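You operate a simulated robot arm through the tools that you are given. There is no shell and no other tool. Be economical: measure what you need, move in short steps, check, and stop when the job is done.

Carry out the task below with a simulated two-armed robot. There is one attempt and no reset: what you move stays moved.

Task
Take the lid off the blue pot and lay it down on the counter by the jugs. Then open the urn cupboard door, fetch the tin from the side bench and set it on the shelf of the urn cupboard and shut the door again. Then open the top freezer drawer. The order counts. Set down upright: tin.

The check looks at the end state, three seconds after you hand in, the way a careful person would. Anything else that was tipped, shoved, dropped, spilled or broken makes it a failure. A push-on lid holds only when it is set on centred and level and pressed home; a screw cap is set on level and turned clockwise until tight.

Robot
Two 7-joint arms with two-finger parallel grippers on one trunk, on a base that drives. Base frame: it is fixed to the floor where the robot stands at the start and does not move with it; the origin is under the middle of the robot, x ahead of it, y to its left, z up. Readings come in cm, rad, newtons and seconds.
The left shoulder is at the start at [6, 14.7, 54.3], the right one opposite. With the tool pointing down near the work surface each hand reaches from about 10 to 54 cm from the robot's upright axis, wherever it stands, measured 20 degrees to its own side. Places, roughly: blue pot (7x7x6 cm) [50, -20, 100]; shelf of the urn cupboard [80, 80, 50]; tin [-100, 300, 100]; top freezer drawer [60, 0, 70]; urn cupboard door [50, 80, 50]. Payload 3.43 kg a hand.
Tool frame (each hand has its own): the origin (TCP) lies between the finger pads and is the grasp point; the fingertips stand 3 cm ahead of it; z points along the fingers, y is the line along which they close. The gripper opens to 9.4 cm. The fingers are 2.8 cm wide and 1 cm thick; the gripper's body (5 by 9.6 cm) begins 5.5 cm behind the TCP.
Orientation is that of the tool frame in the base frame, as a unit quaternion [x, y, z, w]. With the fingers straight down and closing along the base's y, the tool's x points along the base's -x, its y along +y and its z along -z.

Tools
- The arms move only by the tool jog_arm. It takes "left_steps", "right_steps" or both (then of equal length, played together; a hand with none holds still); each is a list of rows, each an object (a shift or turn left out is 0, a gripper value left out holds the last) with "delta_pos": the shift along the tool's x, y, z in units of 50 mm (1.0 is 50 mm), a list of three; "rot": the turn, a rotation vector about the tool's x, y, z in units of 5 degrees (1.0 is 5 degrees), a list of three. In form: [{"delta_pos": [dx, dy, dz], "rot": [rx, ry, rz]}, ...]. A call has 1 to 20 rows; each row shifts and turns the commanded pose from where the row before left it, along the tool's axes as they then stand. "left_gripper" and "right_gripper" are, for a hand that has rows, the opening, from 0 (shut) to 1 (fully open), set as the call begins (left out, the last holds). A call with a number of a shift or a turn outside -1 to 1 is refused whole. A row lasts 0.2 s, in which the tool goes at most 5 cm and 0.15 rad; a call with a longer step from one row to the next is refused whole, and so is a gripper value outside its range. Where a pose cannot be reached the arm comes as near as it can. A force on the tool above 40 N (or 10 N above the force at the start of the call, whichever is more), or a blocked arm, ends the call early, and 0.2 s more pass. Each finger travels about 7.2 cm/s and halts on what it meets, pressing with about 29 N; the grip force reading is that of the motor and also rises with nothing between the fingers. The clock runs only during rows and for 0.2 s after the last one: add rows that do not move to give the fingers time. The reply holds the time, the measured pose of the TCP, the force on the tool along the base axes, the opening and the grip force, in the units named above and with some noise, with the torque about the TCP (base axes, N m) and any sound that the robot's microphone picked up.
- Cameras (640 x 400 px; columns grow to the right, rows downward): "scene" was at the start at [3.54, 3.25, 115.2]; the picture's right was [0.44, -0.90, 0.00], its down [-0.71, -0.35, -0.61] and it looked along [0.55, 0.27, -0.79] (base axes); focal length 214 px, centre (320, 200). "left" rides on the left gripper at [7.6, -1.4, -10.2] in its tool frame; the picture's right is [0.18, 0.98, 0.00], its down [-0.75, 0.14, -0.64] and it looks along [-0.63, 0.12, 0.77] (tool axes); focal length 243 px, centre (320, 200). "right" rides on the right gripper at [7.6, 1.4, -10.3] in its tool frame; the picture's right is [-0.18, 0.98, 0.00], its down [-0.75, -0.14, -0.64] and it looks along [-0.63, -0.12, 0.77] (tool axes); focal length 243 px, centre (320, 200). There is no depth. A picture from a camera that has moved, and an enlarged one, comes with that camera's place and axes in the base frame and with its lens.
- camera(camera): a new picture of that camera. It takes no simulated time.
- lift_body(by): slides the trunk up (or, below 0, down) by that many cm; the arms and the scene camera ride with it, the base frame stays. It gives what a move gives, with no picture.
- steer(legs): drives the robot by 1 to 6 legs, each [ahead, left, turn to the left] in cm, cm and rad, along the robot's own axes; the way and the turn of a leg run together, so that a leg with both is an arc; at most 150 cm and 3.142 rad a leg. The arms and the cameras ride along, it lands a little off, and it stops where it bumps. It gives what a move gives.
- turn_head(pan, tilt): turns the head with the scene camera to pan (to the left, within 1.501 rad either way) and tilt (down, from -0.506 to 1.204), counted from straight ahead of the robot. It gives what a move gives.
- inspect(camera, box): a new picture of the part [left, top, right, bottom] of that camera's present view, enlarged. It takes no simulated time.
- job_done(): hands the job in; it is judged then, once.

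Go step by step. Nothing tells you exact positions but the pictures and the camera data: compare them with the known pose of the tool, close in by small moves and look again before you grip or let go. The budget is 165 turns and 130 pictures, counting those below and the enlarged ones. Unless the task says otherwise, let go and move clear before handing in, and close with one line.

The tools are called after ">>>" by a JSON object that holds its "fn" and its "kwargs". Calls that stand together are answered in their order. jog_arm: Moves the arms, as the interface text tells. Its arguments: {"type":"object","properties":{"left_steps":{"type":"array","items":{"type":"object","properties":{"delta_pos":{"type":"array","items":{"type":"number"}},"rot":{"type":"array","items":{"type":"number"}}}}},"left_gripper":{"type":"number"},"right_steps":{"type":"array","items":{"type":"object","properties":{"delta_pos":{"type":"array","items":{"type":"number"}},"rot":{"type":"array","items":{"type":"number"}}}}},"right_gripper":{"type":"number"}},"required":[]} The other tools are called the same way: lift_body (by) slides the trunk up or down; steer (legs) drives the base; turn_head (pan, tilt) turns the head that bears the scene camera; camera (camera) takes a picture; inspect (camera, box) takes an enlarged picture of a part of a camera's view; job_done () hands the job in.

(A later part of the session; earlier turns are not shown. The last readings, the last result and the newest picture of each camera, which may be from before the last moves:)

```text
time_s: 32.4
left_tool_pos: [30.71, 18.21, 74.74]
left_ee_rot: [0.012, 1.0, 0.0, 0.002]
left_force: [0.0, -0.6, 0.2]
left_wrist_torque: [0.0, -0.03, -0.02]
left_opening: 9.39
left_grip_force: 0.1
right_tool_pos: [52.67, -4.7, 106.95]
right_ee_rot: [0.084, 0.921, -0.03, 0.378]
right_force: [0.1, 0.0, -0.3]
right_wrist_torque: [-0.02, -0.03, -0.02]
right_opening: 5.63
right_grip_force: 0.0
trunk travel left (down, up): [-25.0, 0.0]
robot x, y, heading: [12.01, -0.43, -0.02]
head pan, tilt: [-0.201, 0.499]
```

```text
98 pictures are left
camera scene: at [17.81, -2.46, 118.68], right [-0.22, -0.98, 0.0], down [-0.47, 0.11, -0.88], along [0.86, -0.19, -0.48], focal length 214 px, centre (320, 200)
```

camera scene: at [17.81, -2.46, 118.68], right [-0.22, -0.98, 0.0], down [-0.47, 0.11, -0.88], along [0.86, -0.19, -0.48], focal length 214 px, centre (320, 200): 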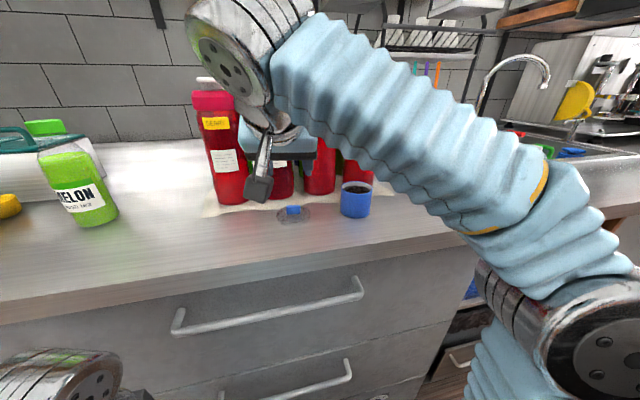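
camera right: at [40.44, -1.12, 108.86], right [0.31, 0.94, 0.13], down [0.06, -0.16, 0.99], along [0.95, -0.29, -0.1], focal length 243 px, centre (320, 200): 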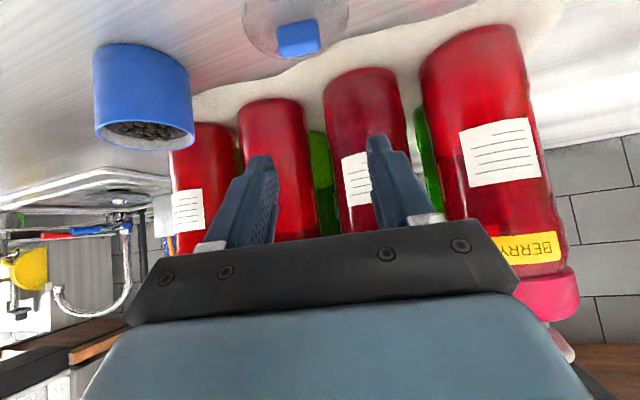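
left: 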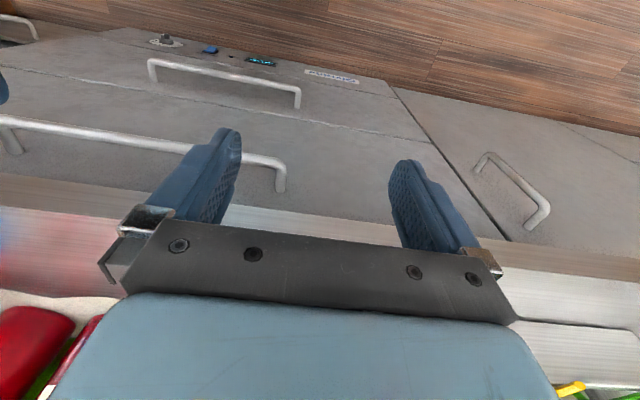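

The lid lies flat on the counter beside the jugs. Next, the urn cupboard: I back off and look at its door.

>>> {"fn": "steer", "kwargs": {"legs": [[-42, 0, 0]]}}

>>> {"fn": "turn_head", "kwargs": {"pan": 0.75, "tilt": 0.6}}

>>> {"fn": "camera", "kwargs": {"camera": "scene"}}

```text
time_s: 34.9
left_tool_pos: [-9.56, 19.07, 74.8]
left_ee_rot: [0.007, 1.0, 0.0, 0.002]
left_force: [-0.5, -0.1, 0.5]
left_wrist_torque: [-0.01, 0.05, 0.03]
left_opening: 9.42
left_grip_force: 0.1
right_tool_pos: [12.48, -3.62, 107.04]
right_ee_rot: [0.081, 0.922, -0.029, 0.378]
right_force: [0.1, -0.9, -0.5]
right_wrist_torque: [0.0, 0.02, 0.01]
right_opening: 5.64
right_grip_force: 0.0
trunk travel left (down, up): [-25.0, 0.0]
robot x, y, heading: [-28.3, 0.48, -0.012]
head pan, tilt: [-0.201, 0.499]
```

```text
time_s: 36.1
left_tool_pos: [-9.58, 19.02, 74.79]
left_ee_rot: [0.007, 1.0, 0.0, 0.001]
left_force: [-0.6, 0.4, -0.4]
left_wrist_torque: [0.02, 0.03, -0.02]
left_opening: 9.38
left_grip_force: 0.0
right_tool_pos: [12.61, -3.52, 106.95]
right_ee_rot: [0.081, 0.922, -0.03, 0.378]
right_force: [0.0, -0.2, 0.3]
right_wrist_torque: [0.01, 0.01, 0.0]
right_opening: 5.66
right_grip_force: 0.1
trunk travel left (down, up): [-25.0, 0.0]
robot x, y, heading: [-28.07, 0.15, -0.015]
head pan, tilt: [0.75, 0.6]
```

```text
97 pictures are left
camera scene: at [-24.71, 6.18, 117.77], right [0.67, -0.74, 0.0], down [-0.42, -0.38, -0.83], along [0.61, 0.55, -0.56], focal length 214 px, centre (320, 200)
```

scene: 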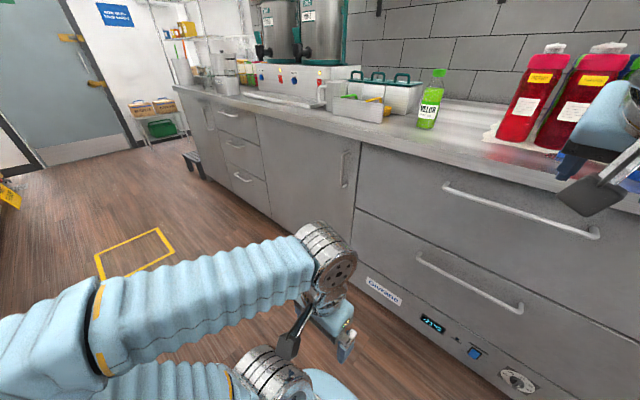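

The door spans about y 48–116 with a vertical handle near (41, 51.5), z 72–87, hinged on the left. I tuck the right hand, turn the left hand to point forward, then drive to the door.

>>> {"fn": "jog_arm", "kwargs": {"right_steps": [{"delta_pos": [0.7, 0, -0.7]}, {"delta_pos": [0.7, 0, -0.7]}, {"delta_pos": [0.7, 0, -0.7]}, {"delta_pos": [0.7, 0, 0.7]}, {"delta_pos": [0.7, 0, 0.7]}, {"delta_pos": [0.7, 0, 0.7]}, {"delta_pos": [0.7, 0, 0.7]}, {}, {}, {}, {}, {}, {}, {}, {}, {}, {}, {}, {}], "left_steps": [{"delta_pos": [-1, 0, 0]}, {"delta_pos": [-1, 0, 0], "rot": [0, -1, 0]}, {"delta_pos": [-1, 0, 0], "rot": [0, -1, 0]}, {"rot": [0, -1, 0]}, {"rot": [0, -1, 0]}, {"rot": [0, -1, 0]}, {"rot": [0, -1, 0]}, {"rot": [0, -1, 0]}, {"rot": [0, -1, 0]}, {"rot": [0, -1, 0]}, {"rot": [0, -1, 0]}, {"rot": [0, -1, 0]}, {"rot": [0, -1, 0]}, {"rot": [0, -1, 0]}, {"rot": [0, -1, 0]}, {"rot": [0, -1, 0]}, {"rot": [0, -1, 0]}, {"rot": [0, -1, 0]}, {"rot": [0, -1, 0]}]}}

>>> {"fn": "steer", "kwargs": {"legs": [[5, 33, 0]]}}

>>> {"fn": "turn_head", "kwargs": {"pan": 0.2, "tilt": 0.6}}

>>> {"fn": "camera", "kwargs": {"camera": "scene"}}

>>> {"fn": "camera", "kwargs": {"camera": "left"}}

```text
time_s: 40.1
left_tool_pos: [14.63, 17.7, 89.98]
left_ee_rot: [0.005, 0.706, -0.005, 0.708]
left_force: [0.0, 0.0, 0.2]
left_wrist_torque: [-0.01, 0.03, -0.01]
left_opening: 9.38
left_grip_force: 0.0
left hand out of reach, approached as far as the arm can: row 10, 11, 12, 13, 14, 15, 16, 17, 18, 19
right_tool_pos: [-2.49, -0.72, 87.13]
right_ee_rot: [0.08, 0.922, -0.029, 0.378]
right_force: [-0.4, -0.8, 0.6]
right_wrist_torque: [-0.01, -0.04, -0.03]
right_opening: 5.62
right_grip_force: 0.1
trunk travel left (down, up): [-25.0, 0.0]
robot x, y, heading: [-28.0, 0.33, -0.014]
head pan, tilt: [0.75, 0.6]
```

```text
time_s: 42.4
left_tool_pos: [20.28, 51.5, 89.9]
left_ee_rot: [0.006, 0.706, -0.005, 0.708]
left_force: [0.7, -0.4, -0.7]
left_wrist_torque: [-0.01, 0.02, 0.0]
left_opening: 9.4
left_grip_force: 0.0
right_tool_pos: [3.05, 33.03, 87.17]
right_ee_rot: [0.082, 0.921, -0.03, 0.379]
right_force: [-0.5, 0.4, 0.3]
right_wrist_torque: [-0.02, 0.0, -0.01]
right_opening: 5.66
right_grip_force: 0.0
trunk travel left (down, up): [-25.0, 0.0]
robot x, y, heading: [-22.13, 34.66, -0.011]
head pan, tilt: [0.75, 0.6]
```

```text
time_s: 43.4
left_tool_pos: [20.27, 51.47, 90.02]
left_ee_rot: [0.005, 0.707, -0.005, 0.707]
left_force: [-0.3, 0.1, -0.1]
left_wrist_torque: [0.01, 0.0, -0.03]
left_opening: 9.38
left_grip_force: 0.1
right_tool_pos: [3.1, 33.08, 87.2]
right_ee_rot: [0.081, 0.922, -0.03, 0.378]
right_force: [0.1, -0.5, -0.1]
right_wrist_torque: [0.01, -0.01, 0.01]
right_opening: 5.64
right_grip_force: 0.1
trunk travel left (down, up): [-25.0, 0.0]
robot x, y, heading: [-22.25, 33.95, -0.019]
head pan, tilt: [0.201, 0.6]
```

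```text
96 pictures are left
camera scene: at [-17.0, 35.79, 117.77], right [0.18, -0.98, 0.0], down [-0.56, -0.1, -0.83], along [0.81, 0.15, -0.56], focal length 214 px, centre (320, 200)
```

scene: 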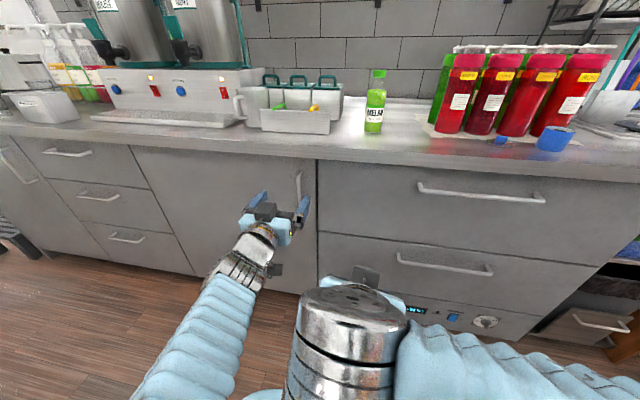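

```text
95 pictures are left
camera left: at [10.03, 50.23, 82.39], right [0.02, 0.98, -0.18], down [-0.64, 0.15, 0.75], along [0.77, 0.11, 0.63], focal length 243 px, centre (320, 200)
```

left: 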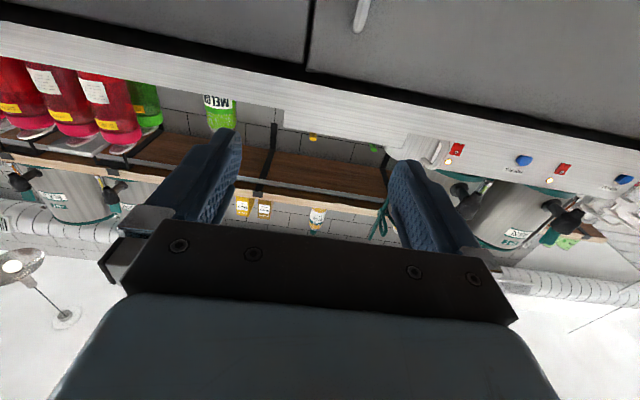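

The left hand can't point forward any lower at this trunk height, so I lower the trunk; the handle is near (46.5, 55), z 68–84. Then I shift left and check.

>>> {"fn": "lift_body", "kwargs": {"by": -13}}

>>> {"fn": "steer", "kwargs": {"legs": [[6, 3.5, 0.015]]}}

>>> {"fn": "camera", "kwargs": {"camera": "scene"}}

>>> {"fn": "camera", "kwargs": {"camera": "left"}}

```text
time_s: 44.9
left_tool_pos: [20.25, 51.53, 76.94]
left_ee_rot: [0.006, 0.707, -0.006, 0.708]
left_force: [0.3, -0.8, 0.7]
left_wrist_torque: [-0.02, -0.02, 0.02]
left_opening: 9.4
left_grip_force: 0.1
right_tool_pos: [3.14, 32.91, 74.23]
right_ee_rot: [0.082, 0.922, -0.03, 0.378]
right_force: [-0.3, -0.4, 0.3]
right_wrist_torque: [0.01, 0.01, 0.0]
right_opening: 5.64
right_grip_force: 0.0
trunk travel left (down, up): [-12.0, 13.0]
robot x, y, heading: [-22.61, 33.69, -0.011]
head pan, tilt: [0.201, 0.6]
```

```text
time_s: 45.9
left_tool_pos: [26.11, 55.45, 76.92]
left_ee_rot: [0.001, 0.707, -0.001, 0.707]
left_force: [0.5, -0.4, -0.1]
left_wrist_torque: [-0.02, 0.03, 0.02]
left_opening: 9.38
left_grip_force: 0.1
right_tool_pos: [9.22, 36.75, 74.13]
right_ee_rot: [0.076, 0.922, -0.028, 0.379]
right_force: [0.9, 0.0, 0.2]
right_wrist_torque: [0.0, -0.05, -0.03]
right_opening: 5.65
right_grip_force: 0.0
trunk travel left (down, up): [-12.0, 13.0]
robot x, y, heading: [-16.64, 38.11, -0.004]
head pan, tilt: [0.201, 0.6]
```

```text
94 pictures are left
camera scene: at [-11.03, 39.31, 104.77], right [0.2, -0.98, 0.0], down [-0.55, -0.11, -0.83], along [0.81, 0.16, -0.56], focal length 214 px, centre (320, 200)
```

scene: 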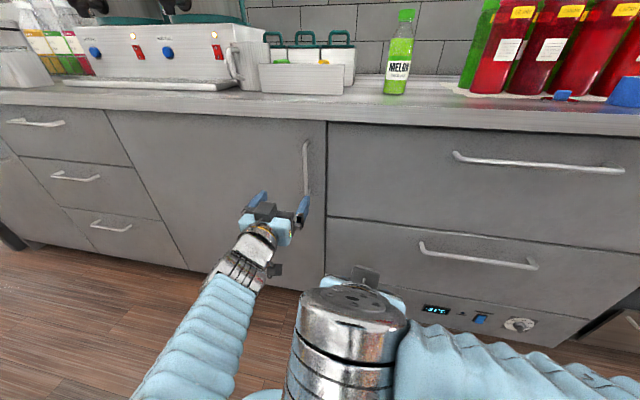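

```text
93 pictures are left
camera left: at [15.81, 54.09, 69.39], right [0.0, 0.98, -0.18], down [-0.64, 0.14, 0.75], along [0.77, 0.12, 0.63], focal length 243 px, centre (320, 200)
```

left: 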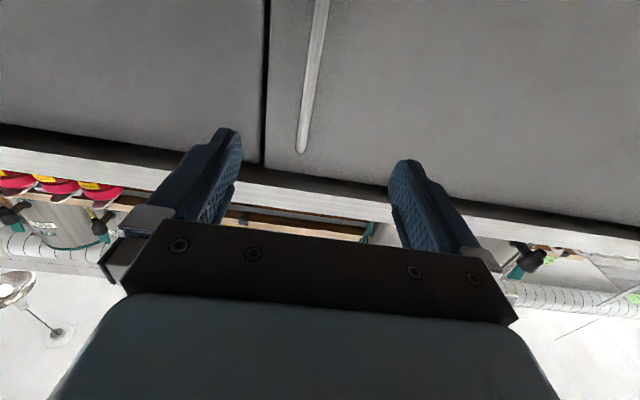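

Handle measured at about (47, 54.7), z 68–85. I drive ahead with the open fingers astride it.

>>> {"fn": "steer", "kwargs": {"legs": [[16.5, -0.7, 0]]}}

>>> {"fn": "camera", "kwargs": {"camera": "left"}}

>>> {"fn": "inspect", "kwargs": {"camera": "scene", "box": [200, 100, 400, 300]}}

```text
time_s: 47.4
left_tool_pos: [43.08, 54.49, 77.01]
left_ee_rot: [0.002, 0.707, -0.002, 0.708]
left_force: [0.6, -0.4, -0.6]
left_wrist_torque: [-0.03, 0.0, -0.02]
left_opening: 9.38
left_grip_force: 0.0
right_tool_pos: [26.04, 35.76, 74.18]
right_ee_rot: [0.078, 0.922, -0.029, 0.379]
right_force: [-0.3, 0.1, -1.1]
right_wrist_torque: [0.04, -0.01, 0.0]
right_opening: 5.64
right_grip_force: 0.0
trunk travel left (down, up): [-12.0, 13.0]
robot x, y, heading: [0.53, 36.85, -0.008]
head pan, tilt: [0.201, 0.6]
```

```text
92 pictures are left
camera left: at [32.79, 53.16, 69.39], right [0.01, 0.98, -0.18], down [-0.64, 0.15, 0.75], along [0.77, 0.11, 0.63], focal length 243 px, centre (320, 200)
```

left: 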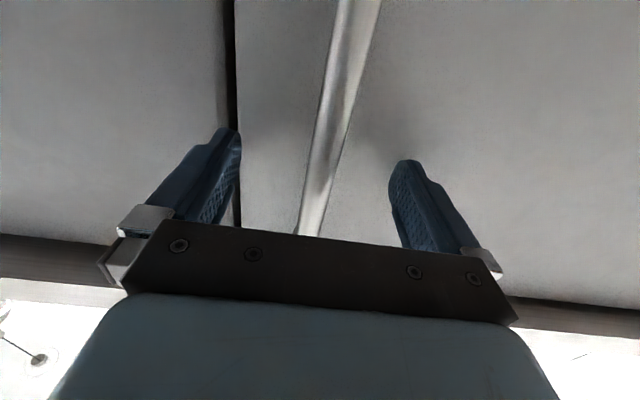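

```text
2.00 times, centred on (300, 200) of scene
camera zoom: at [5.88, 38.5, 104.77], right [0.19, -0.98, 0.0], down [-0.55, -0.11, -0.83], along [0.81, 0.16, -0.56], focal length 429 px, centre (360, 200)
```

zoom: 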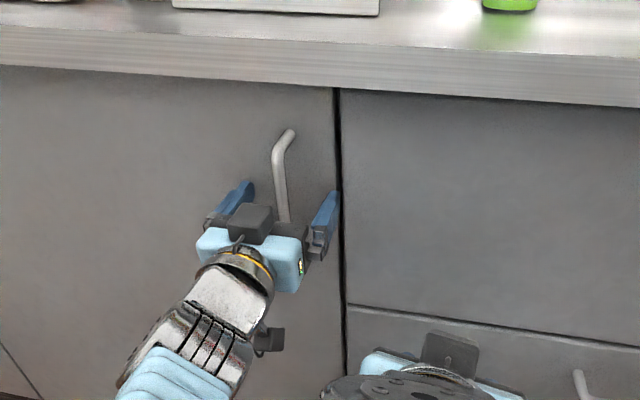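

The bar is centred between the fingers. I advance 3 cm and close.

>>> {"fn": "jog_arm", "kwargs": {"left_steps": [{"delta_pos": [0, 0, 0.2]}, {"delta_pos": [0, 0, 0.2]}, {"delta_pos": [0, 0, 0.2]}, {}]}}

>>> {"fn": "jog_arm", "kwargs": {"left_steps": [{}, {}, {}, {}, {}], "left_gripper": 0}}

>>> {"fn": "camera", "kwargs": {"camera": "left"}}

```text
time_s: 47.8
left_tool_pos: [43.44, 54.56, 76.99]
left_ee_rot: [0.001, 0.706, -0.001, 0.708]
left_force: [-34.9, -4.0, 6.7]
left_wrist_torque: [0.04, 0.28, 1.67]
left_opening: 9.17
left_grip_force: 0.1
right_tool_pos: [25.68, 35.72, 74.31]
right_ee_rot: [0.077, 0.921, -0.028, 0.381]
right_force: [0.2, -0.2, -0.1]
right_wrist_torque: [-0.02, 0.04, 0.01]
right_opening: 5.63
right_grip_force: 0.0
trunk travel left (down, up): [-12.0, 13.0]
robot x, y, heading: [0.04, 36.71, -0.012]
head pan, tilt: [0.201, 0.6]
stopped in row 2 (left hand): the force on the tool passed its limit at 59 N (the readings are from after the stop); the commanded pose is now the measured one
```

```text
time_s: 48.8
left_tool_pos: [43.5, 54.64, 76.89]
left_ee_rot: [0.002, 0.707, -0.001, 0.707]
left_force: [-30.5, -6.6, 3.5]
left_wrist_torque: [0.11, 0.08, 1.94]
left_opening: 2.39
left_grip_force: 28.5
right_tool_pos: [25.83, 35.82, 74.24]
right_ee_rot: [0.076, 0.922, -0.028, 0.379]
right_force: [0.0, 0.7, 0.5]
right_wrist_torque: [0.0, -0.01, 0.01]
right_opening: 5.66
right_grip_force: 0.0
trunk travel left (down, up): [-12.0, 13.0]
robot x, y, heading: [0.22, 36.97, -0.005]
head pan, tilt: [0.201, 0.6]
stopped in row 4 (left hand): the force on the tool passed its limit at 47 N (the readings are from after the stop); the commanded pose is now the measured one
```

```text
90 pictures are left
camera left: at [33.24, 53.18, 69.31], right [0.0, 0.98, -0.18], down [-0.64, 0.14, 0.75], along [0.77, 0.11, 0.63], focal length 243 px, centre (320, 200)
```

left: 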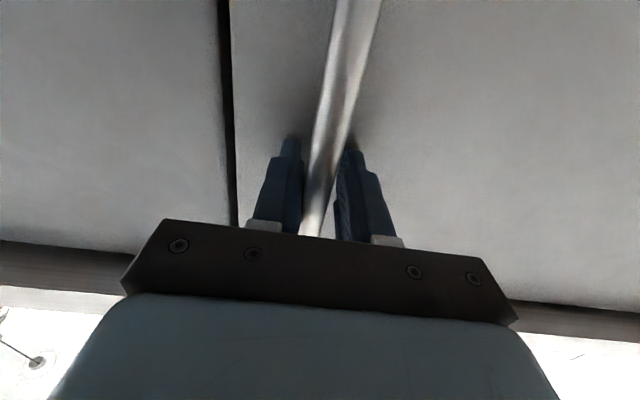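

The fingertips touched the door, so the bar is well inside the pads. I ease back slightly to relieve pressure with the grip on.

>>> {"fn": "jog_arm", "kwargs": {"left_steps": [{"delta_pos": [0, 0, -0.12]}, {}, {}]}}

>>> {"fn": "inspect", "kwargs": {"camera": "left", "box": [220, 80, 420, 260]}}

```text
time_s: 49.6
left_tool_pos: [43.1, 54.2, 76.84]
left_ee_rot: [0.005, 0.708, -0.002, 0.706]
left_force: [-1.5, -28.4, -4.9]
left_wrist_torque: [-0.34, -1.12, 0.23]
left_opening: 1.85
left_grip_force: 45.0
right_tool_pos: [25.94, 35.75, 74.09]
right_ee_rot: [0.078, 0.922, -0.028, 0.378]
right_force: [-1.0, 0.3, -0.3]
right_wrist_torque: [0.01, -0.02, -0.01]
right_opening: 5.62
right_grip_force: 0.1
trunk travel left (down, up): [-12.0, 13.0]
robot x, y, heading: [0.39, 37.16, -0.005]
head pan, tilt: [0.201, 0.6]
```

```text
2.22 times, centred on (320, 170) of left
camera zoom: at [32.85, 52.99, 69.33], right [0.01, 0.98, -0.18], down [-0.64, 0.14, 0.76], along [0.77, 0.11, 0.63], focal length 539 px, centre (320, 267)
```

zoom: 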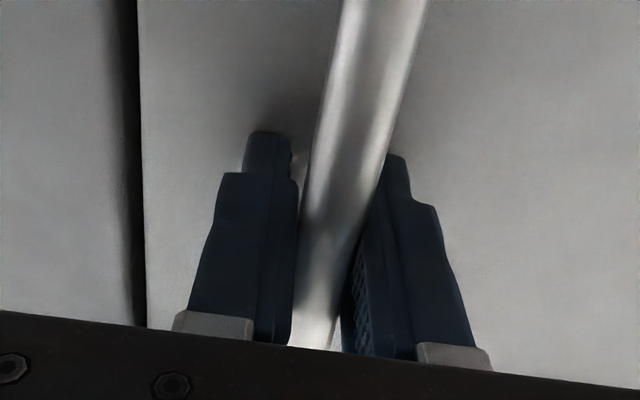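

The bar is held. I pull the door open by backing the base.

>>> {"fn": "jog_arm", "kwargs": {"left_steps": [{"delta_pos": [0, -0.05, 0]}, {}]}}

>>> {"fn": "steer", "kwargs": {"legs": [[-8, 0.4, 0], [-8, 1.2, 0]]}}

>>> {"fn": "camera", "kwargs": {"camera": "scene"}}

```text
time_s: 50.2
left_tool_pos: [42.98, 54.34, 76.84]
left_ee_rot: [0.002, 0.708, -0.002, 0.706]
left_force: [-0.4, -17.2, 4.6]
left_wrist_torque: [-0.03, 0.1, 0.25]
left_opening: 1.81
left_grip_force: 44.9
right_tool_pos: [25.9, 35.89, 74.18]
right_ee_rot: [0.077, 0.922, -0.027, 0.378]
right_force: [0.3, 1.3, 0.0]
right_wrist_torque: [0.03, 0.01, -0.02]
right_opening: 5.63
right_grip_force: 0.0
trunk travel left (down, up): [-12.0, 13.0]
robot x, y, heading: [0.34, 36.84, -0.006]
head pan, tilt: [0.201, 0.6]
```

```text
time_s: 51.6
left_tool_pos: [34.57, 55.39, 76.8]
left_ee_rot: [-0.005, 0.708, 0.001, 0.706]
left_force: [1.1, 2.1, -6.0]
left_wrist_torque: [0.49, -1.26, -0.05]
left_opening: 1.81
left_grip_force: 44.8
right_tool_pos: [17.48, 36.45, 74.24]
right_ee_rot: [0.077, 0.922, -0.029, 0.378]
right_force: [-0.7, 0.3, -0.9]
right_wrist_torque: [-0.01, 0.01, 0.02]
right_opening: 5.65
right_grip_force: 0.0
trunk travel left (down, up): [-12.0, 13.0]
robot x, y, heading: [-8.45, 37.5, -0.008]
head pan, tilt: [0.201, 0.6]
stopped in leg 2: the force on the tool passed its limit at 43 N (the readings are from after the stop); the commanded pose is now the measured one
```

```text
88 pictures are left
camera scene: at [-2.64, 39.11, 104.75], right [0.19, -0.98, 0.0], down [-0.55, -0.11, -0.82], along [0.81, 0.16, -0.57], focal length 214 px, centre (320, 200)
```

scene: 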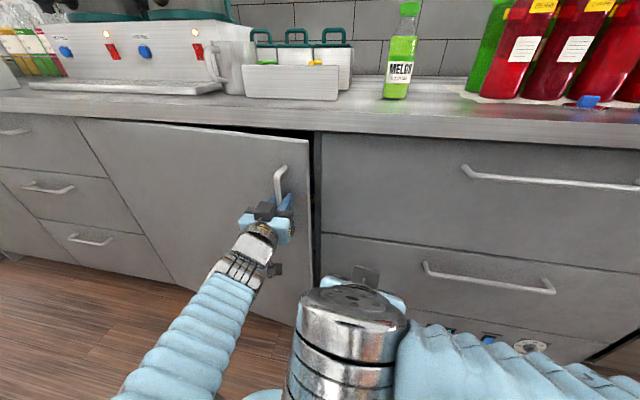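

The door follows. I keep backing along its arc in short legs.

>>> {"fn": "steer", "kwargs": {"legs": [[-6, 1.0, -0.05], [-6, 1.6, -0.05], [-6, 2.3, -0.05]]}}

>>> {"fn": "camera", "kwargs": {"camera": "scene"}}

```text
time_s: 52.4
left_tool_pos: [32.98, 55.65, 76.81]
left_ee_rot: [-0.005, 0.709, -0.002, 0.705]
left_force: [2.0, 4.7, -2.7]
left_wrist_torque: [0.93, -0.48, -0.03]
left_opening: 1.82
left_grip_force: 45.2
right_tool_pos: [15.46, 36.41, 74.09]
right_ee_rot: [0.084, 0.921, -0.032, 0.378]
right_force: [1.1, 0.4, 0.4]
right_wrist_torque: [-0.02, 0.01, 0.0]
right_opening: 5.64
right_grip_force: 0.0
trunk travel left (down, up): [-12.0, 13.0]
robot x, y, heading: [-10.32, 37.79, -0.024]
head pan, tilt: [0.201, 0.6]
stopped in leg 1: the force on the tool passed its limit at 50 N (the readings are from after the stop); the commanded pose is now the measured one
```

```text
87 pictures are left
camera scene: at [-4.65, 39.46, 104.77], right [0.18, -0.98, 0.0], down [-0.56, -0.1, -0.82], along [0.81, 0.15, -0.57], focal length 214 px, centre (320, 200)
```

scene: 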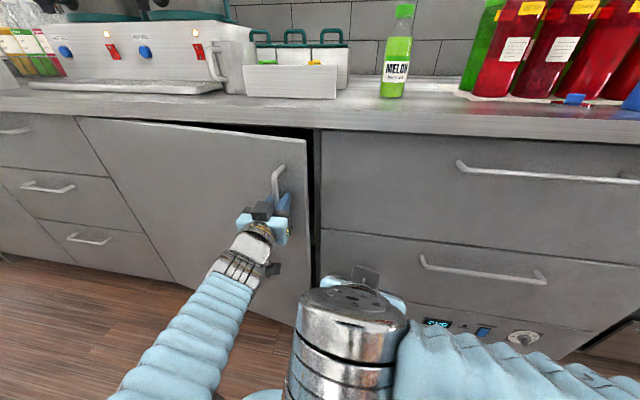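

The jerk of the base tripped the limit. I pull on slowly with the arm instead.

>>> {"fn": "jog_arm", "kwargs": {"left_steps": [{"delta_pos": [0, 0.02, -0.12]}, {"delta_pos": [0, 0.02, -0.15]}, {"delta_pos": [0, 0.03, -0.15]}, {"delta_pos": [0, 0.03, -0.15]}, {"delta_pos": [0, 0.03, -0.15]}, {"delta_pos": [0, 0.03, -0.15]}, {"delta_pos": [0, 0.04, -0.15]}, {"delta_pos": [0, 0.04, -0.15]}, {"delta_pos": [0, 0.04, -0.15]}, {"delta_pos": [0, 0.04, -0.15]}]}}

>>> {"fn": "camera", "kwargs": {"camera": "scene"}}

```text
time_s: 53.1
left_tool_pos: [31.75, 56.0, 76.86]
left_ee_rot: [-0.007, 0.717, 0.001, 0.697]
left_force: [0.9, 2.9, -12.2]
left_wrist_torque: [0.99, -1.1, -0.18]
left_opening: 1.85
left_grip_force: 45.1
left hand out of reach, approached as far as the arm can: row 2, 3
right_tool_pos: [15.35, 36.45, 74.23]
right_ee_rot: [0.084, 0.921, -0.032, 0.378]
right_force: [-0.3, 0.0, -0.1]
right_wrist_torque: [0.03, -0.01, 0.0]
right_opening: 5.63
right_grip_force: 0.0
trunk travel left (down, up): [-12.0, 13.0]
robot x, y, heading: [-10.31, 38.04, -0.023]
head pan, tilt: [0.201, 0.6]
stopped in row 3 (left hand): the force on the tool passed its limit at 43 N (the readings are from after the stop); the commanded pose is now the measured one
```

```text
86 pictures are left
camera scene: at [-4.6, 39.46, 104.79], right [0.18, -0.98, 0.0], down [-0.56, -0.1, -0.82], along [0.81, 0.15, -0.57], focal length 214 px, centre (320, 200)
```

scene: 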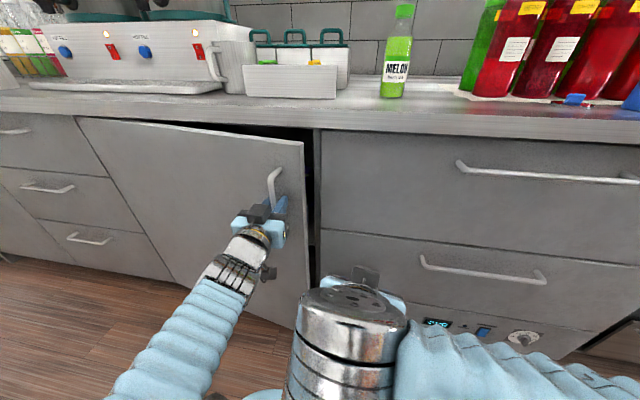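

I release the handle and back the hand off, to see whether the door stays ajar.

>>> {"fn": "jog_arm", "kwargs": {"left_steps": [{}, {}, {}], "left_gripper": 0.7}}

>>> {"fn": "steer", "kwargs": {"legs": [[-10, 0, 0]]}}

>>> {"fn": "camera", "kwargs": {"camera": "scene"}}

```text
time_s: 53.9
left_tool_pos: [31.75, 55.88, 77.06]
left_ee_rot: [-0.006, 0.714, -0.001, 0.7]
left_force: [0.1, 0.0, 0.0]
left_wrist_torque: [0.01, 0.0, 0.0]
left_opening: 6.58
left_grip_force: 0.1
right_tool_pos: [15.41, 36.43, 74.3]
right_ee_rot: [0.085, 0.922, -0.033, 0.377]
right_force: [-0.1, -0.5, -0.7]
right_wrist_torque: [0.03, 0.04, -0.01]
right_opening: 5.61
right_grip_force: 0.1
trunk travel left (down, up): [-12.0, 13.0]
robot x, y, heading: [-10.33, 37.86, -0.019]
head pan, tilt: [0.201, 0.6]
```

```text
time_s: 55.1
left_tool_pos: [21.46, 56.14, 77.03]
left_ee_rot: [-0.006, 0.714, -0.001, 0.7]
left_force: [0.8, 0.1, -1.0]
left_wrist_torque: [0.0, 0.0, 0.01]
left_opening: 6.58
left_grip_force: 0.1
right_tool_pos: [5.26, 36.69, 74.23]
right_ee_rot: [0.085, 0.921, -0.032, 0.378]
right_force: [0.3, 1.3, -0.8]
right_wrist_torque: [0.01, -0.02, 0.02]
right_opening: 5.65
right_grip_force: 0.0
trunk travel left (down, up): [-12.0, 13.0]
robot x, y, heading: [-20.45, 38.43, -0.021]
head pan, tilt: [0.201, 0.6]
```

```text
85 pictures are left
camera scene: at [-14.83, 39.66, 104.77], right [0.18, -0.98, 0.0], down [-0.56, -0.1, -0.83], along [0.81, 0.15, -0.56], focal length 214 px, centre (320, 200)
```

scene: 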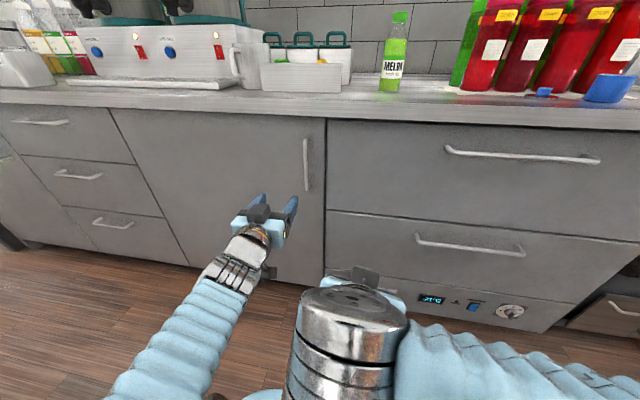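

The door springs shut by itself when nearly closed, so it must be swung wide in one go. I re-grip the bar nearer the fingertips, then drive in a circle about the hinge at (46.5, 121).

>>> {"fn": "jog_arm", "kwargs": {"left_steps": [{}, {}, {}], "left_gripper": 1}}

>>> {"fn": "steer", "kwargs": {"legs": [[12, -2.0, 0.02], [8.2, 0, 0]]}}

>>> {"fn": "camera", "kwargs": {"camera": "left"}}

```text
time_s: 55.9
left_tool_pos: [21.43, 56.17, 76.97]
left_ee_rot: [-0.006, 0.715, -0.001, 0.7]
left_force: [0.0, 0.4, 0.1]
left_wrist_torque: [0.02, -0.02, -0.02]
left_opening: 9.38
left_grip_force: 0.0
right_tool_pos: [5.24, 36.85, 74.24]
right_ee_rot: [0.085, 0.921, -0.033, 0.378]
right_force: [-0.2, 0.2, 0.6]
right_wrist_torque: [-0.01, -0.01, -0.03]
right_opening: 5.62
right_grip_force: 0.0
trunk travel left (down, up): [-12.0, 13.0]
robot x, y, heading: [-20.42, 37.89, -0.024]
head pan, tilt: [0.201, 0.6]
```

```text
time_s: 57.8
left_tool_pos: [41.26, 54.96, 77.06]
left_ee_rot: [-0.014, 0.714, 0.007, 0.7]
left_force: [0.1, 0.2, 0.3]
left_wrist_torque: [0.0, -0.01, -0.02]
left_opening: 9.4
left_grip_force: 0.0
right_tool_pos: [25.53, 35.07, 74.2]
right_ee_rot: [0.075, 0.922, -0.028, 0.378]
right_force: [0.5, -0.1, -0.5]
right_wrist_torque: [0.01, 0.01, 0.04]
right_opening: 5.63
right_grip_force: 0.1
trunk travel left (down, up): [-12.0, 13.0]
robot x, y, heading: [-0.51, 35.77, 0.0]
head pan, tilt: [0.201, 0.6]
```

```text
84 pictures are left
camera left: at [30.9, 53.09, 69.73], right [-0.03, 0.98, -0.19], down [-0.63, 0.13, 0.77], along [0.78, 0.15, 0.61], focal length 243 px, centre (320, 200)
```

left: 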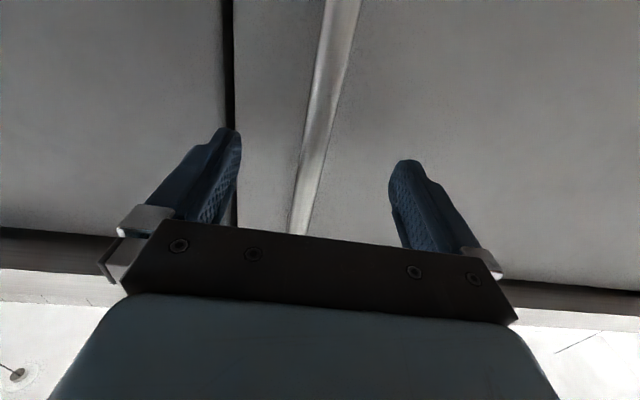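

Well centred. I nudge 0.4 cm ahead and close on the bar.

>>> {"fn": "jog_arm", "kwargs": {"left_steps": [{"delta_pos": [0, 0, 0.08]}, {}]}}

>>> {"fn": "jog_arm", "kwargs": {"left_steps": [{}, {}, {}, {}, {}], "left_gripper": 0}}

>>> {"fn": "inspect", "kwargs": {"camera": "left", "box": [220, 80, 420, 260]}}

```text
time_s: 58.4
left_tool_pos: [41.64, 54.92, 77.01]
left_ee_rot: [-0.013, 0.714, 0.006, 0.7]
left_force: [0.3, 0.1, 0.1]
left_wrist_torque: [-0.01, 0.01, 0.0]
left_opening: 9.42
left_grip_force: 0.0
right_tool_pos: [25.29, 35.05, 74.24]
right_ee_rot: [0.074, 0.922, -0.027, 0.378]
right_force: [0.2, -0.8, 0.2]
right_wrist_torque: [0.01, 0.02, 0.01]
right_opening: 5.62
right_grip_force: 0.1
trunk travel left (down, up): [-12.0, 13.0]
robot x, y, heading: [-0.26, 36.21, -0.006]
head pan, tilt: [0.201, 0.6]
```

```text
time_s: 59.4
left_tool_pos: [41.53, 54.28, 77.06]
left_ee_rot: [-0.006, 0.714, 0.005, 0.701]
left_force: [-11.3, -10.9, -3.3]
left_wrist_torque: [0.46, -0.9, 0.0]
left_opening: 1.37
left_grip_force: 45.0
right_tool_pos: [25.34, 34.92, 74.19]
right_ee_rot: [0.074, 0.922, -0.028, 0.378]
right_force: [-0.4, 0.3, -0.2]
right_wrist_torque: [0.01, 0.0, 0.06]
right_opening: 5.64
right_grip_force: 0.1
trunk travel left (down, up): [-12.0, 13.0]
robot x, y, heading: [-0.4, 35.73, -0.001]
head pan, tilt: [0.201, 0.6]
stopped in row 5 (left hand): the force on the tool passed its limit at 44 N (the readings are from after the stop); the commanded pose is now the measured one
```

```text
2.22 times, centred on (320, 170) of left
camera zoom: at [31.21, 52.67, 69.74], right [-0.02, 0.98, -0.18], down [-0.63, 0.13, 0.76], along [0.78, 0.13, 0.62], focal length 539 px, centre (320, 267)
```

zoom: 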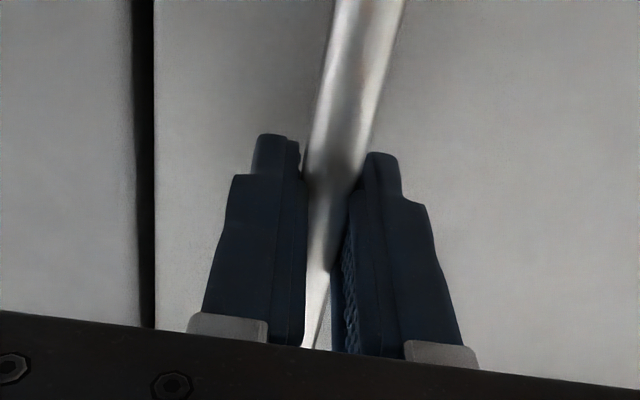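

Gripped at 1.37 cm. I swing the door by driving the circle about the hinge.

>>> {"fn": "steer", "kwargs": {"legs": [[-6.8, 3.75, -0.08], [-6.8, 3.75, -0.08], [-6.8, 3.75, -0.08], [-6.8, 3.75, -0.08], [-6.8, 3.75, -0.08], [-6.8, 3.75, -0.08]]}}

>>> {"fn": "camera", "kwargs": {"camera": "scene"}}

```text
time_s: 63.7
left_tool_pos: [11.54, 63.97, 77.14]
left_ee_rot: [0.163, 0.694, -0.163, 0.682]
left_force: [7.6, 13.6, 17.2]
left_wrist_torque: [0.63, -0.24, 0.13]
left_opening: 1.38
left_grip_force: 44.9
right_tool_pos: [-11.99, 54.26, 74.14]
right_ee_rot: [0.295, 0.876, -0.12, 0.361]
right_force: [0.2, 0.2, 0.3]
right_wrist_torque: [-0.01, -0.01, -0.02]
right_opening: 5.61
right_grip_force: 0.0
trunk travel left (down, up): [-12.0, 13.0]
robot x, y, heading: [-33.81, 67.04, -0.487]
head pan, tilt: [0.201, 0.6]
```

```text
82 pictures are left
camera scene: at [-28.53, 65.9, 104.78], right [-0.28, -0.96, 0.0], down [-0.54, 0.16, -0.83], along [0.79, -0.23, -0.56], focal length 214 px, centre (320, 200)
```

scene: 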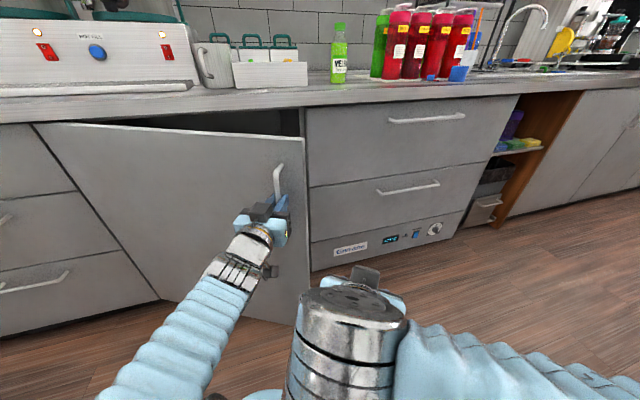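

Works well; the door is about 28 degrees open. I continue the circle.

>>> {"fn": "steer", "kwargs": {"legs": [[-6.8, 3.75, -0.08], [-6.8, 3.75, -0.08], [-6.8, 3.75, -0.08], [-6.8, 3.75, -0.08], [-6.8, 3.75, -0.08], [-6.8, 3.75, -0.08]]}}

>>> {"fn": "camera", "kwargs": {"camera": "scene"}}

```text
time_s: 68.0
left_tool_pos: [-10.79, 86.48, 77.05]
left_ee_rot: [0.326, 0.635, -0.323, 0.622]
left_force: [8.2, 4.3, 6.6]
left_wrist_torque: [0.29, -0.52, 0.04]
left_opening: 1.36
left_grip_force: 45.0
right_tool_pos: [-35.99, 88.87, 74.16]
right_ee_rot: [0.498, 0.78, -0.203, 0.322]
right_force: [-0.3, 0.1, 1.0]
right_wrist_torque: [0.0, -0.01, 0.01]
right_opening: 5.64
right_grip_force: 0.1
trunk travel left (down, up): [-12.0, 13.0]
robot x, y, heading: [-49.41, 110.35, -0.977]
head pan, tilt: [0.201, 0.6]
```

```text
81 pictures are left
camera scene: at [-45.16, 106.84, 104.77], right [-0.7, -0.71, 0.0], down [-0.4, 0.4, -0.83], along [0.59, -0.58, -0.56], focal length 214 px, centre (320, 200)
```

scene: 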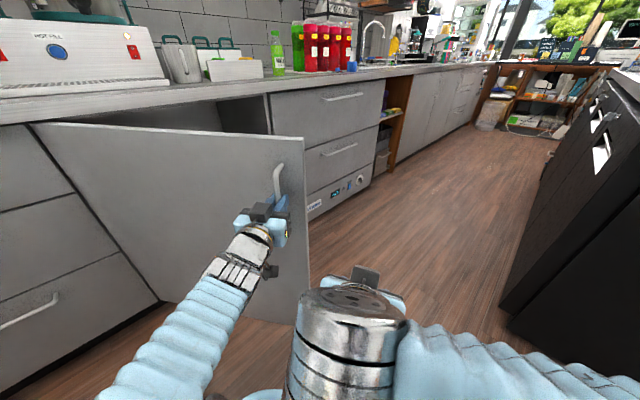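

Open about 56 degrees; the aisle toward the back is clear. I go on to about 90 degrees.

>>> {"fn": "steer", "kwargs": {"legs": [[-7.65, 4.2, -0.09], [-7.65, 4.2, -0.09], [-7.65, 4.2, -0.09], [-7.65, 4.2, -0.09], [-7.65, 4.2, -0.09], [-7.65, 4.2, -0.09]]}}

>>> {"fn": "camera", "kwargs": {"camera": "scene"}}

```text
time_s: 70.0
left_tool_pos: [-15.94, 97.33, 76.97]
left_ee_rot: [0.385, 0.6, -0.378, 0.59]
left_force: [-2.6, -1.7, 1.7]
left_wrist_torque: [0.75, 0.25, -0.05]
left_opening: 1.36
left_grip_force: 44.9
right_tool_pos: [-40.05, 104.25, 74.2]
right_ee_rot: [0.566, 0.732, -0.23, 0.302]
right_force: [0.4, 0.8, -0.5]
right_wrist_torque: [-0.02, -0.04, 0.03]
right_opening: 5.63
right_grip_force: 0.0
trunk travel left (down, up): [-12.0, 13.0]
robot x, y, heading: [-49.47, 128.01, -1.16]
head pan, tilt: [0.201, 0.6]
stopped in leg 2: the force on the tool passed its limit at 41 N (the readings are from after the stop); the commanded pose is now the measured one
```

```text
80 pictures are left
camera scene: at [-45.83, 123.56, 104.78], right [-0.82, -0.58, 0.0], down [-0.33, 0.46, -0.83], along [0.48, -0.67, -0.56], focal length 214 px, centre (320, 200)
```

scene: 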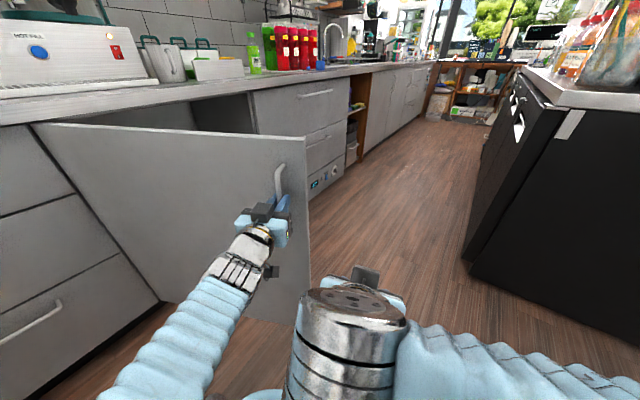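

Slight drift; I correct the arc radius and finish the swing.

>>> {"fn": "steer", "kwargs": {"legs": [[-5.1, 2.7, -0.06], [-5.1, 2.7, -0.06], [-5.1, 2.7, -0.06], [-5.1, 2.7, -0.06], [-5.1, 2.7, -0.06], [-5.1, 2.7, -0.06]]}}

```text
time_s: 73.7
left_tool_pos: [-20.14, 121.16, 77.0]
left_ee_rot: [0.486, 0.523, -0.476, 0.514]
left_force: [-24.4, 0.1, -5.5]
left_wrist_torque: [-0.33, 0.16, -0.25]
left_opening: 1.37
left_grip_force: 44.8
right_tool_pos: [-40.38, 136.07, 74.12]
right_ee_rot: [0.686, 0.621, -0.279, 0.257]
right_force: [-0.2, 1.0, 0.0]
right_wrist_torque: [0.01, -0.03, -0.01]
right_opening: 5.64
right_grip_force: 0.0
trunk travel left (down, up): [-12.0, 13.0]
robot x, y, heading: [-40.99, 161.63, -1.51]
head pan, tilt: [0.201, 0.6]
```

The door stands about 88 degrees open. I release the handle and back away, then check that it stays.

>>> {"fn": "jog_arm", "kwargs": {"left_steps": [{}, {}, {}, {}], "left_gripper": 1}}

>>> {"fn": "steer", "kwargs": {"legs": [[-14, 0, 0]]}}

>>> {"fn": "camera", "kwargs": {"camera": "scene"}}

```text
time_s: 74.7
left_tool_pos: [-20.07, 121.2, 77.1]
left_ee_rot: [0.485, 0.523, -0.476, 0.514]
left_force: [-0.1, 0.1, -0.4]
left_wrist_torque: [0.0, 0.01, 0.02]
left_opening: 9.39
left_grip_force: 0.0
right_tool_pos: [-40.1, 136.09, 74.22]
right_ee_rot: [0.686, 0.621, -0.28, 0.257]
right_force: [0.5, 0.4, 0.2]
right_wrist_torque: [-0.01, 0.0, 0.01]
right_opening: 5.63
right_grip_force: 0.1
trunk travel left (down, up): [-12.0, 13.0]
robot x, y, heading: [-41.02, 161.85, -1.512]
head pan, tilt: [0.201, 0.6]
```

```text
time_s: 76.0
left_tool_pos: [-20.83, 135.53, 77.04]
left_ee_rot: [0.485, 0.524, -0.476, 0.514]
left_force: [0.3, 0.2, -0.2]
left_wrist_torque: [-0.01, -0.01, 0.0]
left_opening: 9.39
left_grip_force: 0.1
right_tool_pos: [-41.01, 150.29, 74.26]
right_ee_rot: [0.685, 0.622, -0.28, 0.257]
right_force: [1.5, -0.5, -0.3]
right_wrist_torque: [0.0, -0.02, -0.02]
right_opening: 5.66
right_grip_force: 0.0
trunk travel left (down, up): [-12.0, 13.0]
robot x, y, heading: [-42.0, 176.05, -1.509]
head pan, tilt: [0.201, 0.6]
```

```text
79 pictures are left
camera scene: at [-39.88, 170.33, 104.77], right [-0.97, -0.26, 0.0], down [-0.15, 0.55, -0.83], along [0.22, -0.8, -0.56], focal length 214 px, centre (320, 200)
```

scene: 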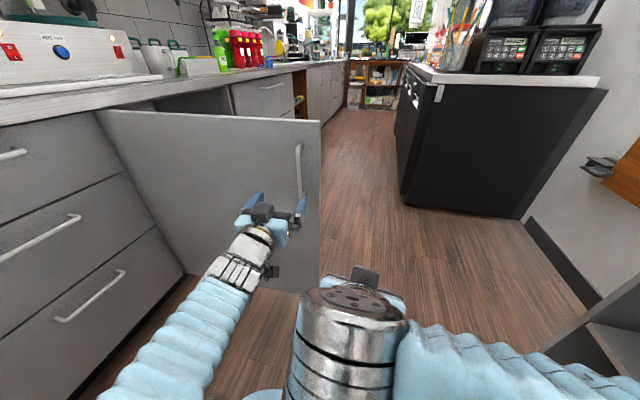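

The door stays open. Now the tin: I back along the aisle, turn to face the side bench and look.

>>> {"fn": "lift_body", "kwargs": {"by": 13}}

>>> {"fn": "steer", "kwargs": {"legs": [[-60, 0, 0], [0, 0, -1.2]]}}

>>> {"fn": "turn_head", "kwargs": {"pan": -0.5, "tilt": 0.4}}

>>> {"fn": "camera", "kwargs": {"camera": "scene"}}

```text
time_s: 77.6
left_tool_pos: [-20.81, 135.35, 90.02]
left_ee_rot: [0.484, 0.523, -0.476, 0.514]
left_force: [-1.2, -0.8, 0.7]
left_wrist_torque: [-0.05, -0.03, -0.03]
left_opening: 9.41
left_grip_force: 0.1
right_tool_pos: [-40.97, 150.25, 87.16]
right_ee_rot: [0.685, 0.622, -0.279, 0.257]
right_force: [-0.7, 0.4, 0.2]
right_wrist_torque: [0.02, 0.01, 0.02]
right_opening: 5.62
right_grip_force: 0.1
trunk travel left (down, up): [-25.0, 0.0]
robot x, y, heading: [-41.78, 175.92, -1.505]
head pan, tilt: [0.201, 0.6]
```

```text
time_s: 84.0
left_tool_pos: [-75.83, 201.05, 90.0]
left_ee_rot: [0.695, 0.161, -0.683, 0.158]
left_force: [0.7, -0.8, 0.1]
left_wrist_torque: [0.02, 0.02, 0.03]
left_opening: 9.4
left_grip_force: 0.1
right_tool_pos: [-69.45, 225.24, 87.12]
right_ee_rot: [0.916, 0.131, -0.375, 0.057]
right_force: [0.0, 0.0, 0.6]
right_wrist_torque: [-0.02, 0.02, 0.02]
right_opening: 5.64
right_grip_force: 0.1
trunk travel left (down, up): [-25.0, 0.0]
robot x, y, heading: [-45.93, 235.76, -2.698]
head pan, tilt: [0.201, 0.6]
```

```text
time_s: 85.1
left_tool_pos: [-75.86, 200.98, 90.04]
left_ee_rot: [0.695, 0.162, -0.682, 0.159]
left_force: [0.3, 0.0, -0.1]
left_wrist_torque: [-0.01, 0.01, -0.02]
left_opening: 9.43
left_grip_force: 0.1
right_tool_pos: [-69.46, 225.24, 87.09]
right_ee_rot: [0.916, 0.132, -0.374, 0.056]
right_force: [-0.6, -0.5, 0.5]
right_wrist_torque: [0.03, -0.02, -0.01]
right_opening: 5.66
right_grip_force: 0.0
trunk travel left (down, up): [-25.0, 0.0]
robot x, y, heading: [-45.95, 235.21, -2.699]
head pan, tilt: [-0.499, 0.4]
```

```text
78 pictures are left
camera scene: at [-52.71, 237.26, 119.59], right [0.05, 1.0, 0.0], down [0.39, -0.02, -0.92], along [-0.92, 0.05, -0.39], focal length 214 px, centre (320, 200)
```

scene: 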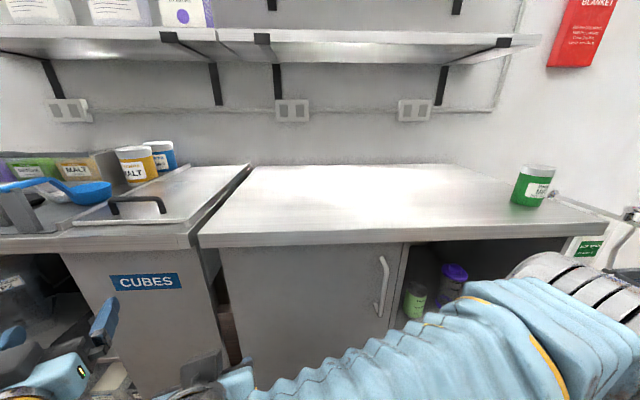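

The green tin stands on the side bench near (-106, 300). I zoom in.

>>> {"fn": "inspect", "kwargs": {"camera": "scene", "box": [480, 140, 608, 220]}}

```text
5.00 times, centred on (544, 180) of scene
camera zoom: at [-52.71, 237.26, 119.59], right [0.05, 1.0, 0.0], down [0.39, -0.02, -0.92], along [-0.92, 0.05, -0.39], focal length 1072 px, centre (-800, 300)
```

zoom: 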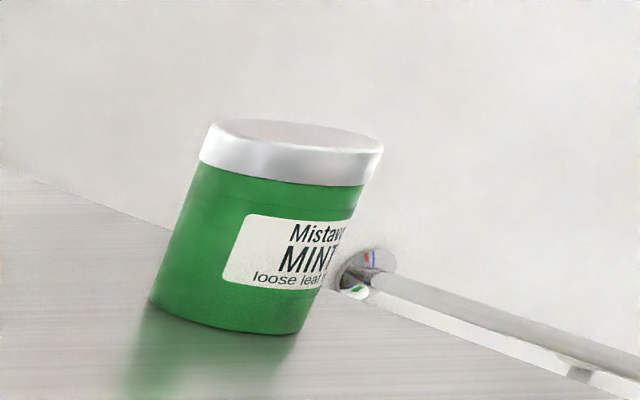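

The tin is a green cylinder about 7 cm across and 9 cm tall. I fold the left hand back pointing down, raise and open the right hand, then face the bench.

>>> {"fn": "jog_arm", "kwargs": {"left_steps": [{"rot": [0, 1, 0]}, {"rot": [0, 1, 0]}, {"rot": [0, 1, 0]}, {"rot": [0, 1, 0]}, {"rot": [0, 1, 0]}, {"rot": [0, 1, 0]}, {"rot": [0, 1, 0]}, {"rot": [0, 1, 0]}, {"rot": [0, 1, 0]}, {"rot": [0, 1, 0]}, {"rot": [0, 1, 0]}, {"rot": [0, 1, 0]}, {"rot": [0, 1, 0]}, {"rot": [0, 1, 0]}, {"rot": [0, 1, 0]}, {"rot": [0, 1, 0]}, {"rot": [0, 1, 0]}, {"rot": [0, 1, 0]}], "right_steps": [{"delta_pos": [-0.65, 0, -0.65]}, {"delta_pos": [-0.65, 0, -0.65]}, {"delta_pos": [-0.65, 0, -0.65]}, {"delta_pos": [-0.65, 0, -0.65]}, {}, {}, {}, {}, {}, {}, {}, {}, {}, {}, {}, {}, {}, {}], "right_gripper": 1}}

>>> {"fn": "jog_arm", "kwargs": {"left_steps": [{"delta_pos": [1, 0, 0.6]}, {"delta_pos": [1, 0, 0.6]}, {"delta_pos": [1, 0, 0.6]}, {"delta_pos": [1, 0, 0.6]}]}}

>>> {"fn": "steer", "kwargs": {"legs": [[0, 0, -0.44], [0, -48, 0]]}}

>>> {"fn": "turn_head", "kwargs": {"pan": -0.3, "tilt": 0.5}}

>>> {"fn": "camera", "kwargs": {"camera": "scene"}}

```text
time_s: 88.9
left_tool_pos: [-75.86, 201.07, 89.99]
left_ee_rot: [0.974, 0.227, 0.009, -0.002]
left_force: [-0.4, -0.1, -0.1]
left_wrist_torque: [-0.03, 0.01, 0.0]
left_opening: 9.37
left_grip_force: 0.1
right_tool_pos: [-69.98, 225.56, 105.53]
right_ee_rot: [0.917, 0.129, -0.374, 0.054]
right_force: [-0.7, -0.1, -0.4]
right_wrist_torque: [-0.01, -0.03, 0.04]
right_opening: 9.41
right_grip_force: 0.1
trunk travel left (down, up): [-25.0, 0.0]
robot x, y, heading: [-46.21, 235.45, -2.701]
head pan, tilt: [-0.499, 0.4]
```

```text
refused: row 1 steps farther than a row can; nothing moved
```

```text
time_s: 93.0
left_tool_pos: [-87.92, 265.07, 90.04]
left_ee_rot: [1.0, 0.01, 0.008, 0.0]
left_force: [0.3, 0.2, 0.6]
left_wrist_torque: [-0.03, -0.01, 0.01]
left_opening: 9.42
left_grip_force: 0.1
right_tool_pos: [-72.28, 284.99, 105.48]
right_ee_rot: [0.923, -0.075, -0.377, -0.029]
right_force: [0.3, 0.1, 0.4]
right_wrist_torque: [-0.04, -0.03, 0.01]
right_opening: 9.38
right_grip_force: 0.1
trunk travel left (down, up): [-25.0, 0.0]
robot x, y, heading: [-46.32, 283.94, -3.14]
head pan, tilt: [-0.499, 0.4]
```

```text
time_s: 93.8
left_tool_pos: [-87.97, 265.12, 89.96]
left_ee_rot: [1.0, 0.011, 0.009, 0.0]
left_force: [-0.9, -0.2, -0.5]
left_wrist_torque: [0.02, -0.02, -0.01]
left_opening: 9.41
left_grip_force: 0.0
right_tool_pos: [-72.34, 284.88, 105.45]
right_ee_rot: [0.923, -0.074, -0.377, -0.028]
right_force: [0.6, 0.7, -0.2]
right_wrist_torque: [-0.02, -0.05, 0.01]
right_opening: 9.42
right_grip_force: 0.0
trunk travel left (down, up): [-25.0, 0.0]
robot x, y, heading: [-46.42, 284.01, -3.134]
head pan, tilt: [-0.3, 0.499]
```

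```text
76 pictures are left
camera scene: at [-52.22, 286.34, 118.68], right [0.29, 0.96, 0.0], down [0.46, -0.14, -0.88], along [-0.84, 0.26, -0.48], focal length 214 px, centre (320, 200)
```

scene: 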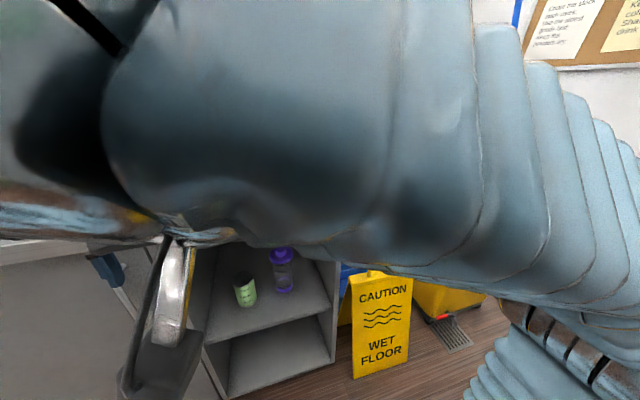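

The left hand is close to the bench edge, so I tuck it back; then I use the right wrist camera for the tin.

>>> {"fn": "jog_arm", "kwargs": {"left_steps": [{"delta_pos": [0.9, 0, 0]}, {"delta_pos": [0.9, 0, 0]}, {"delta_pos": [0.9, 0, 0]}, {"delta_pos": [0.9, 0, 0]}, {"delta_pos": [0, 0, 0.9]}, {"delta_pos": [0, 0, 0.9]}, {"delta_pos": [0, 0, 0.9]}]}}

>>> {"fn": "camera", "kwargs": {"camera": "right"}}

```text
time_s: 95.3
left_tool_pos: [-69.92, 265.3, 76.65]
left_ee_rot: [1.0, 0.01, 0.008, 0.0]
left_force: [0.6, 0.6, 0.2]
left_wrist_torque: [-0.02, 0.0, -0.02]
left_opening: 9.43
left_grip_force: 0.1
right_tool_pos: [-72.19, 284.81, 105.41]
right_ee_rot: [0.922, -0.074, -0.378, -0.029]
right_force: [0.3, -0.6, -0.4]
right_wrist_torque: [0.01, 0.0, 0.03]
right_opening: 9.4
right_grip_force: 0.1
trunk travel left (down, up): [-25.0, 0.0]
robot x, y, heading: [-45.97, 283.68, -3.137]
head pan, tilt: [-0.3, 0.499]
```

```text
75 pictures are left
camera right: at [-60.06, 281.41, 107.38], right [-0.29, -0.95, 0.13], down [-0.06, 0.16, 0.99], along [-0.96, 0.27, -0.11], focal length 243 px, centre (320, 200)
```

right: 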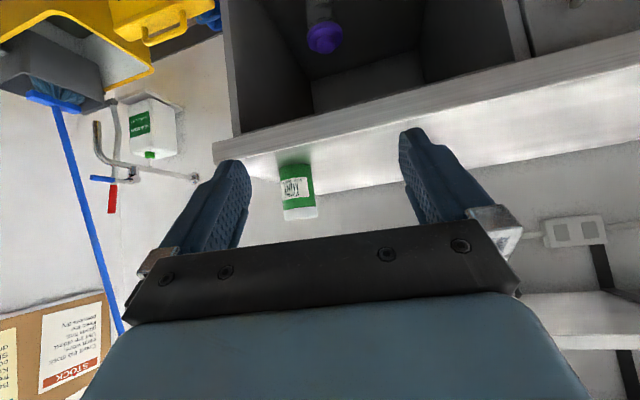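

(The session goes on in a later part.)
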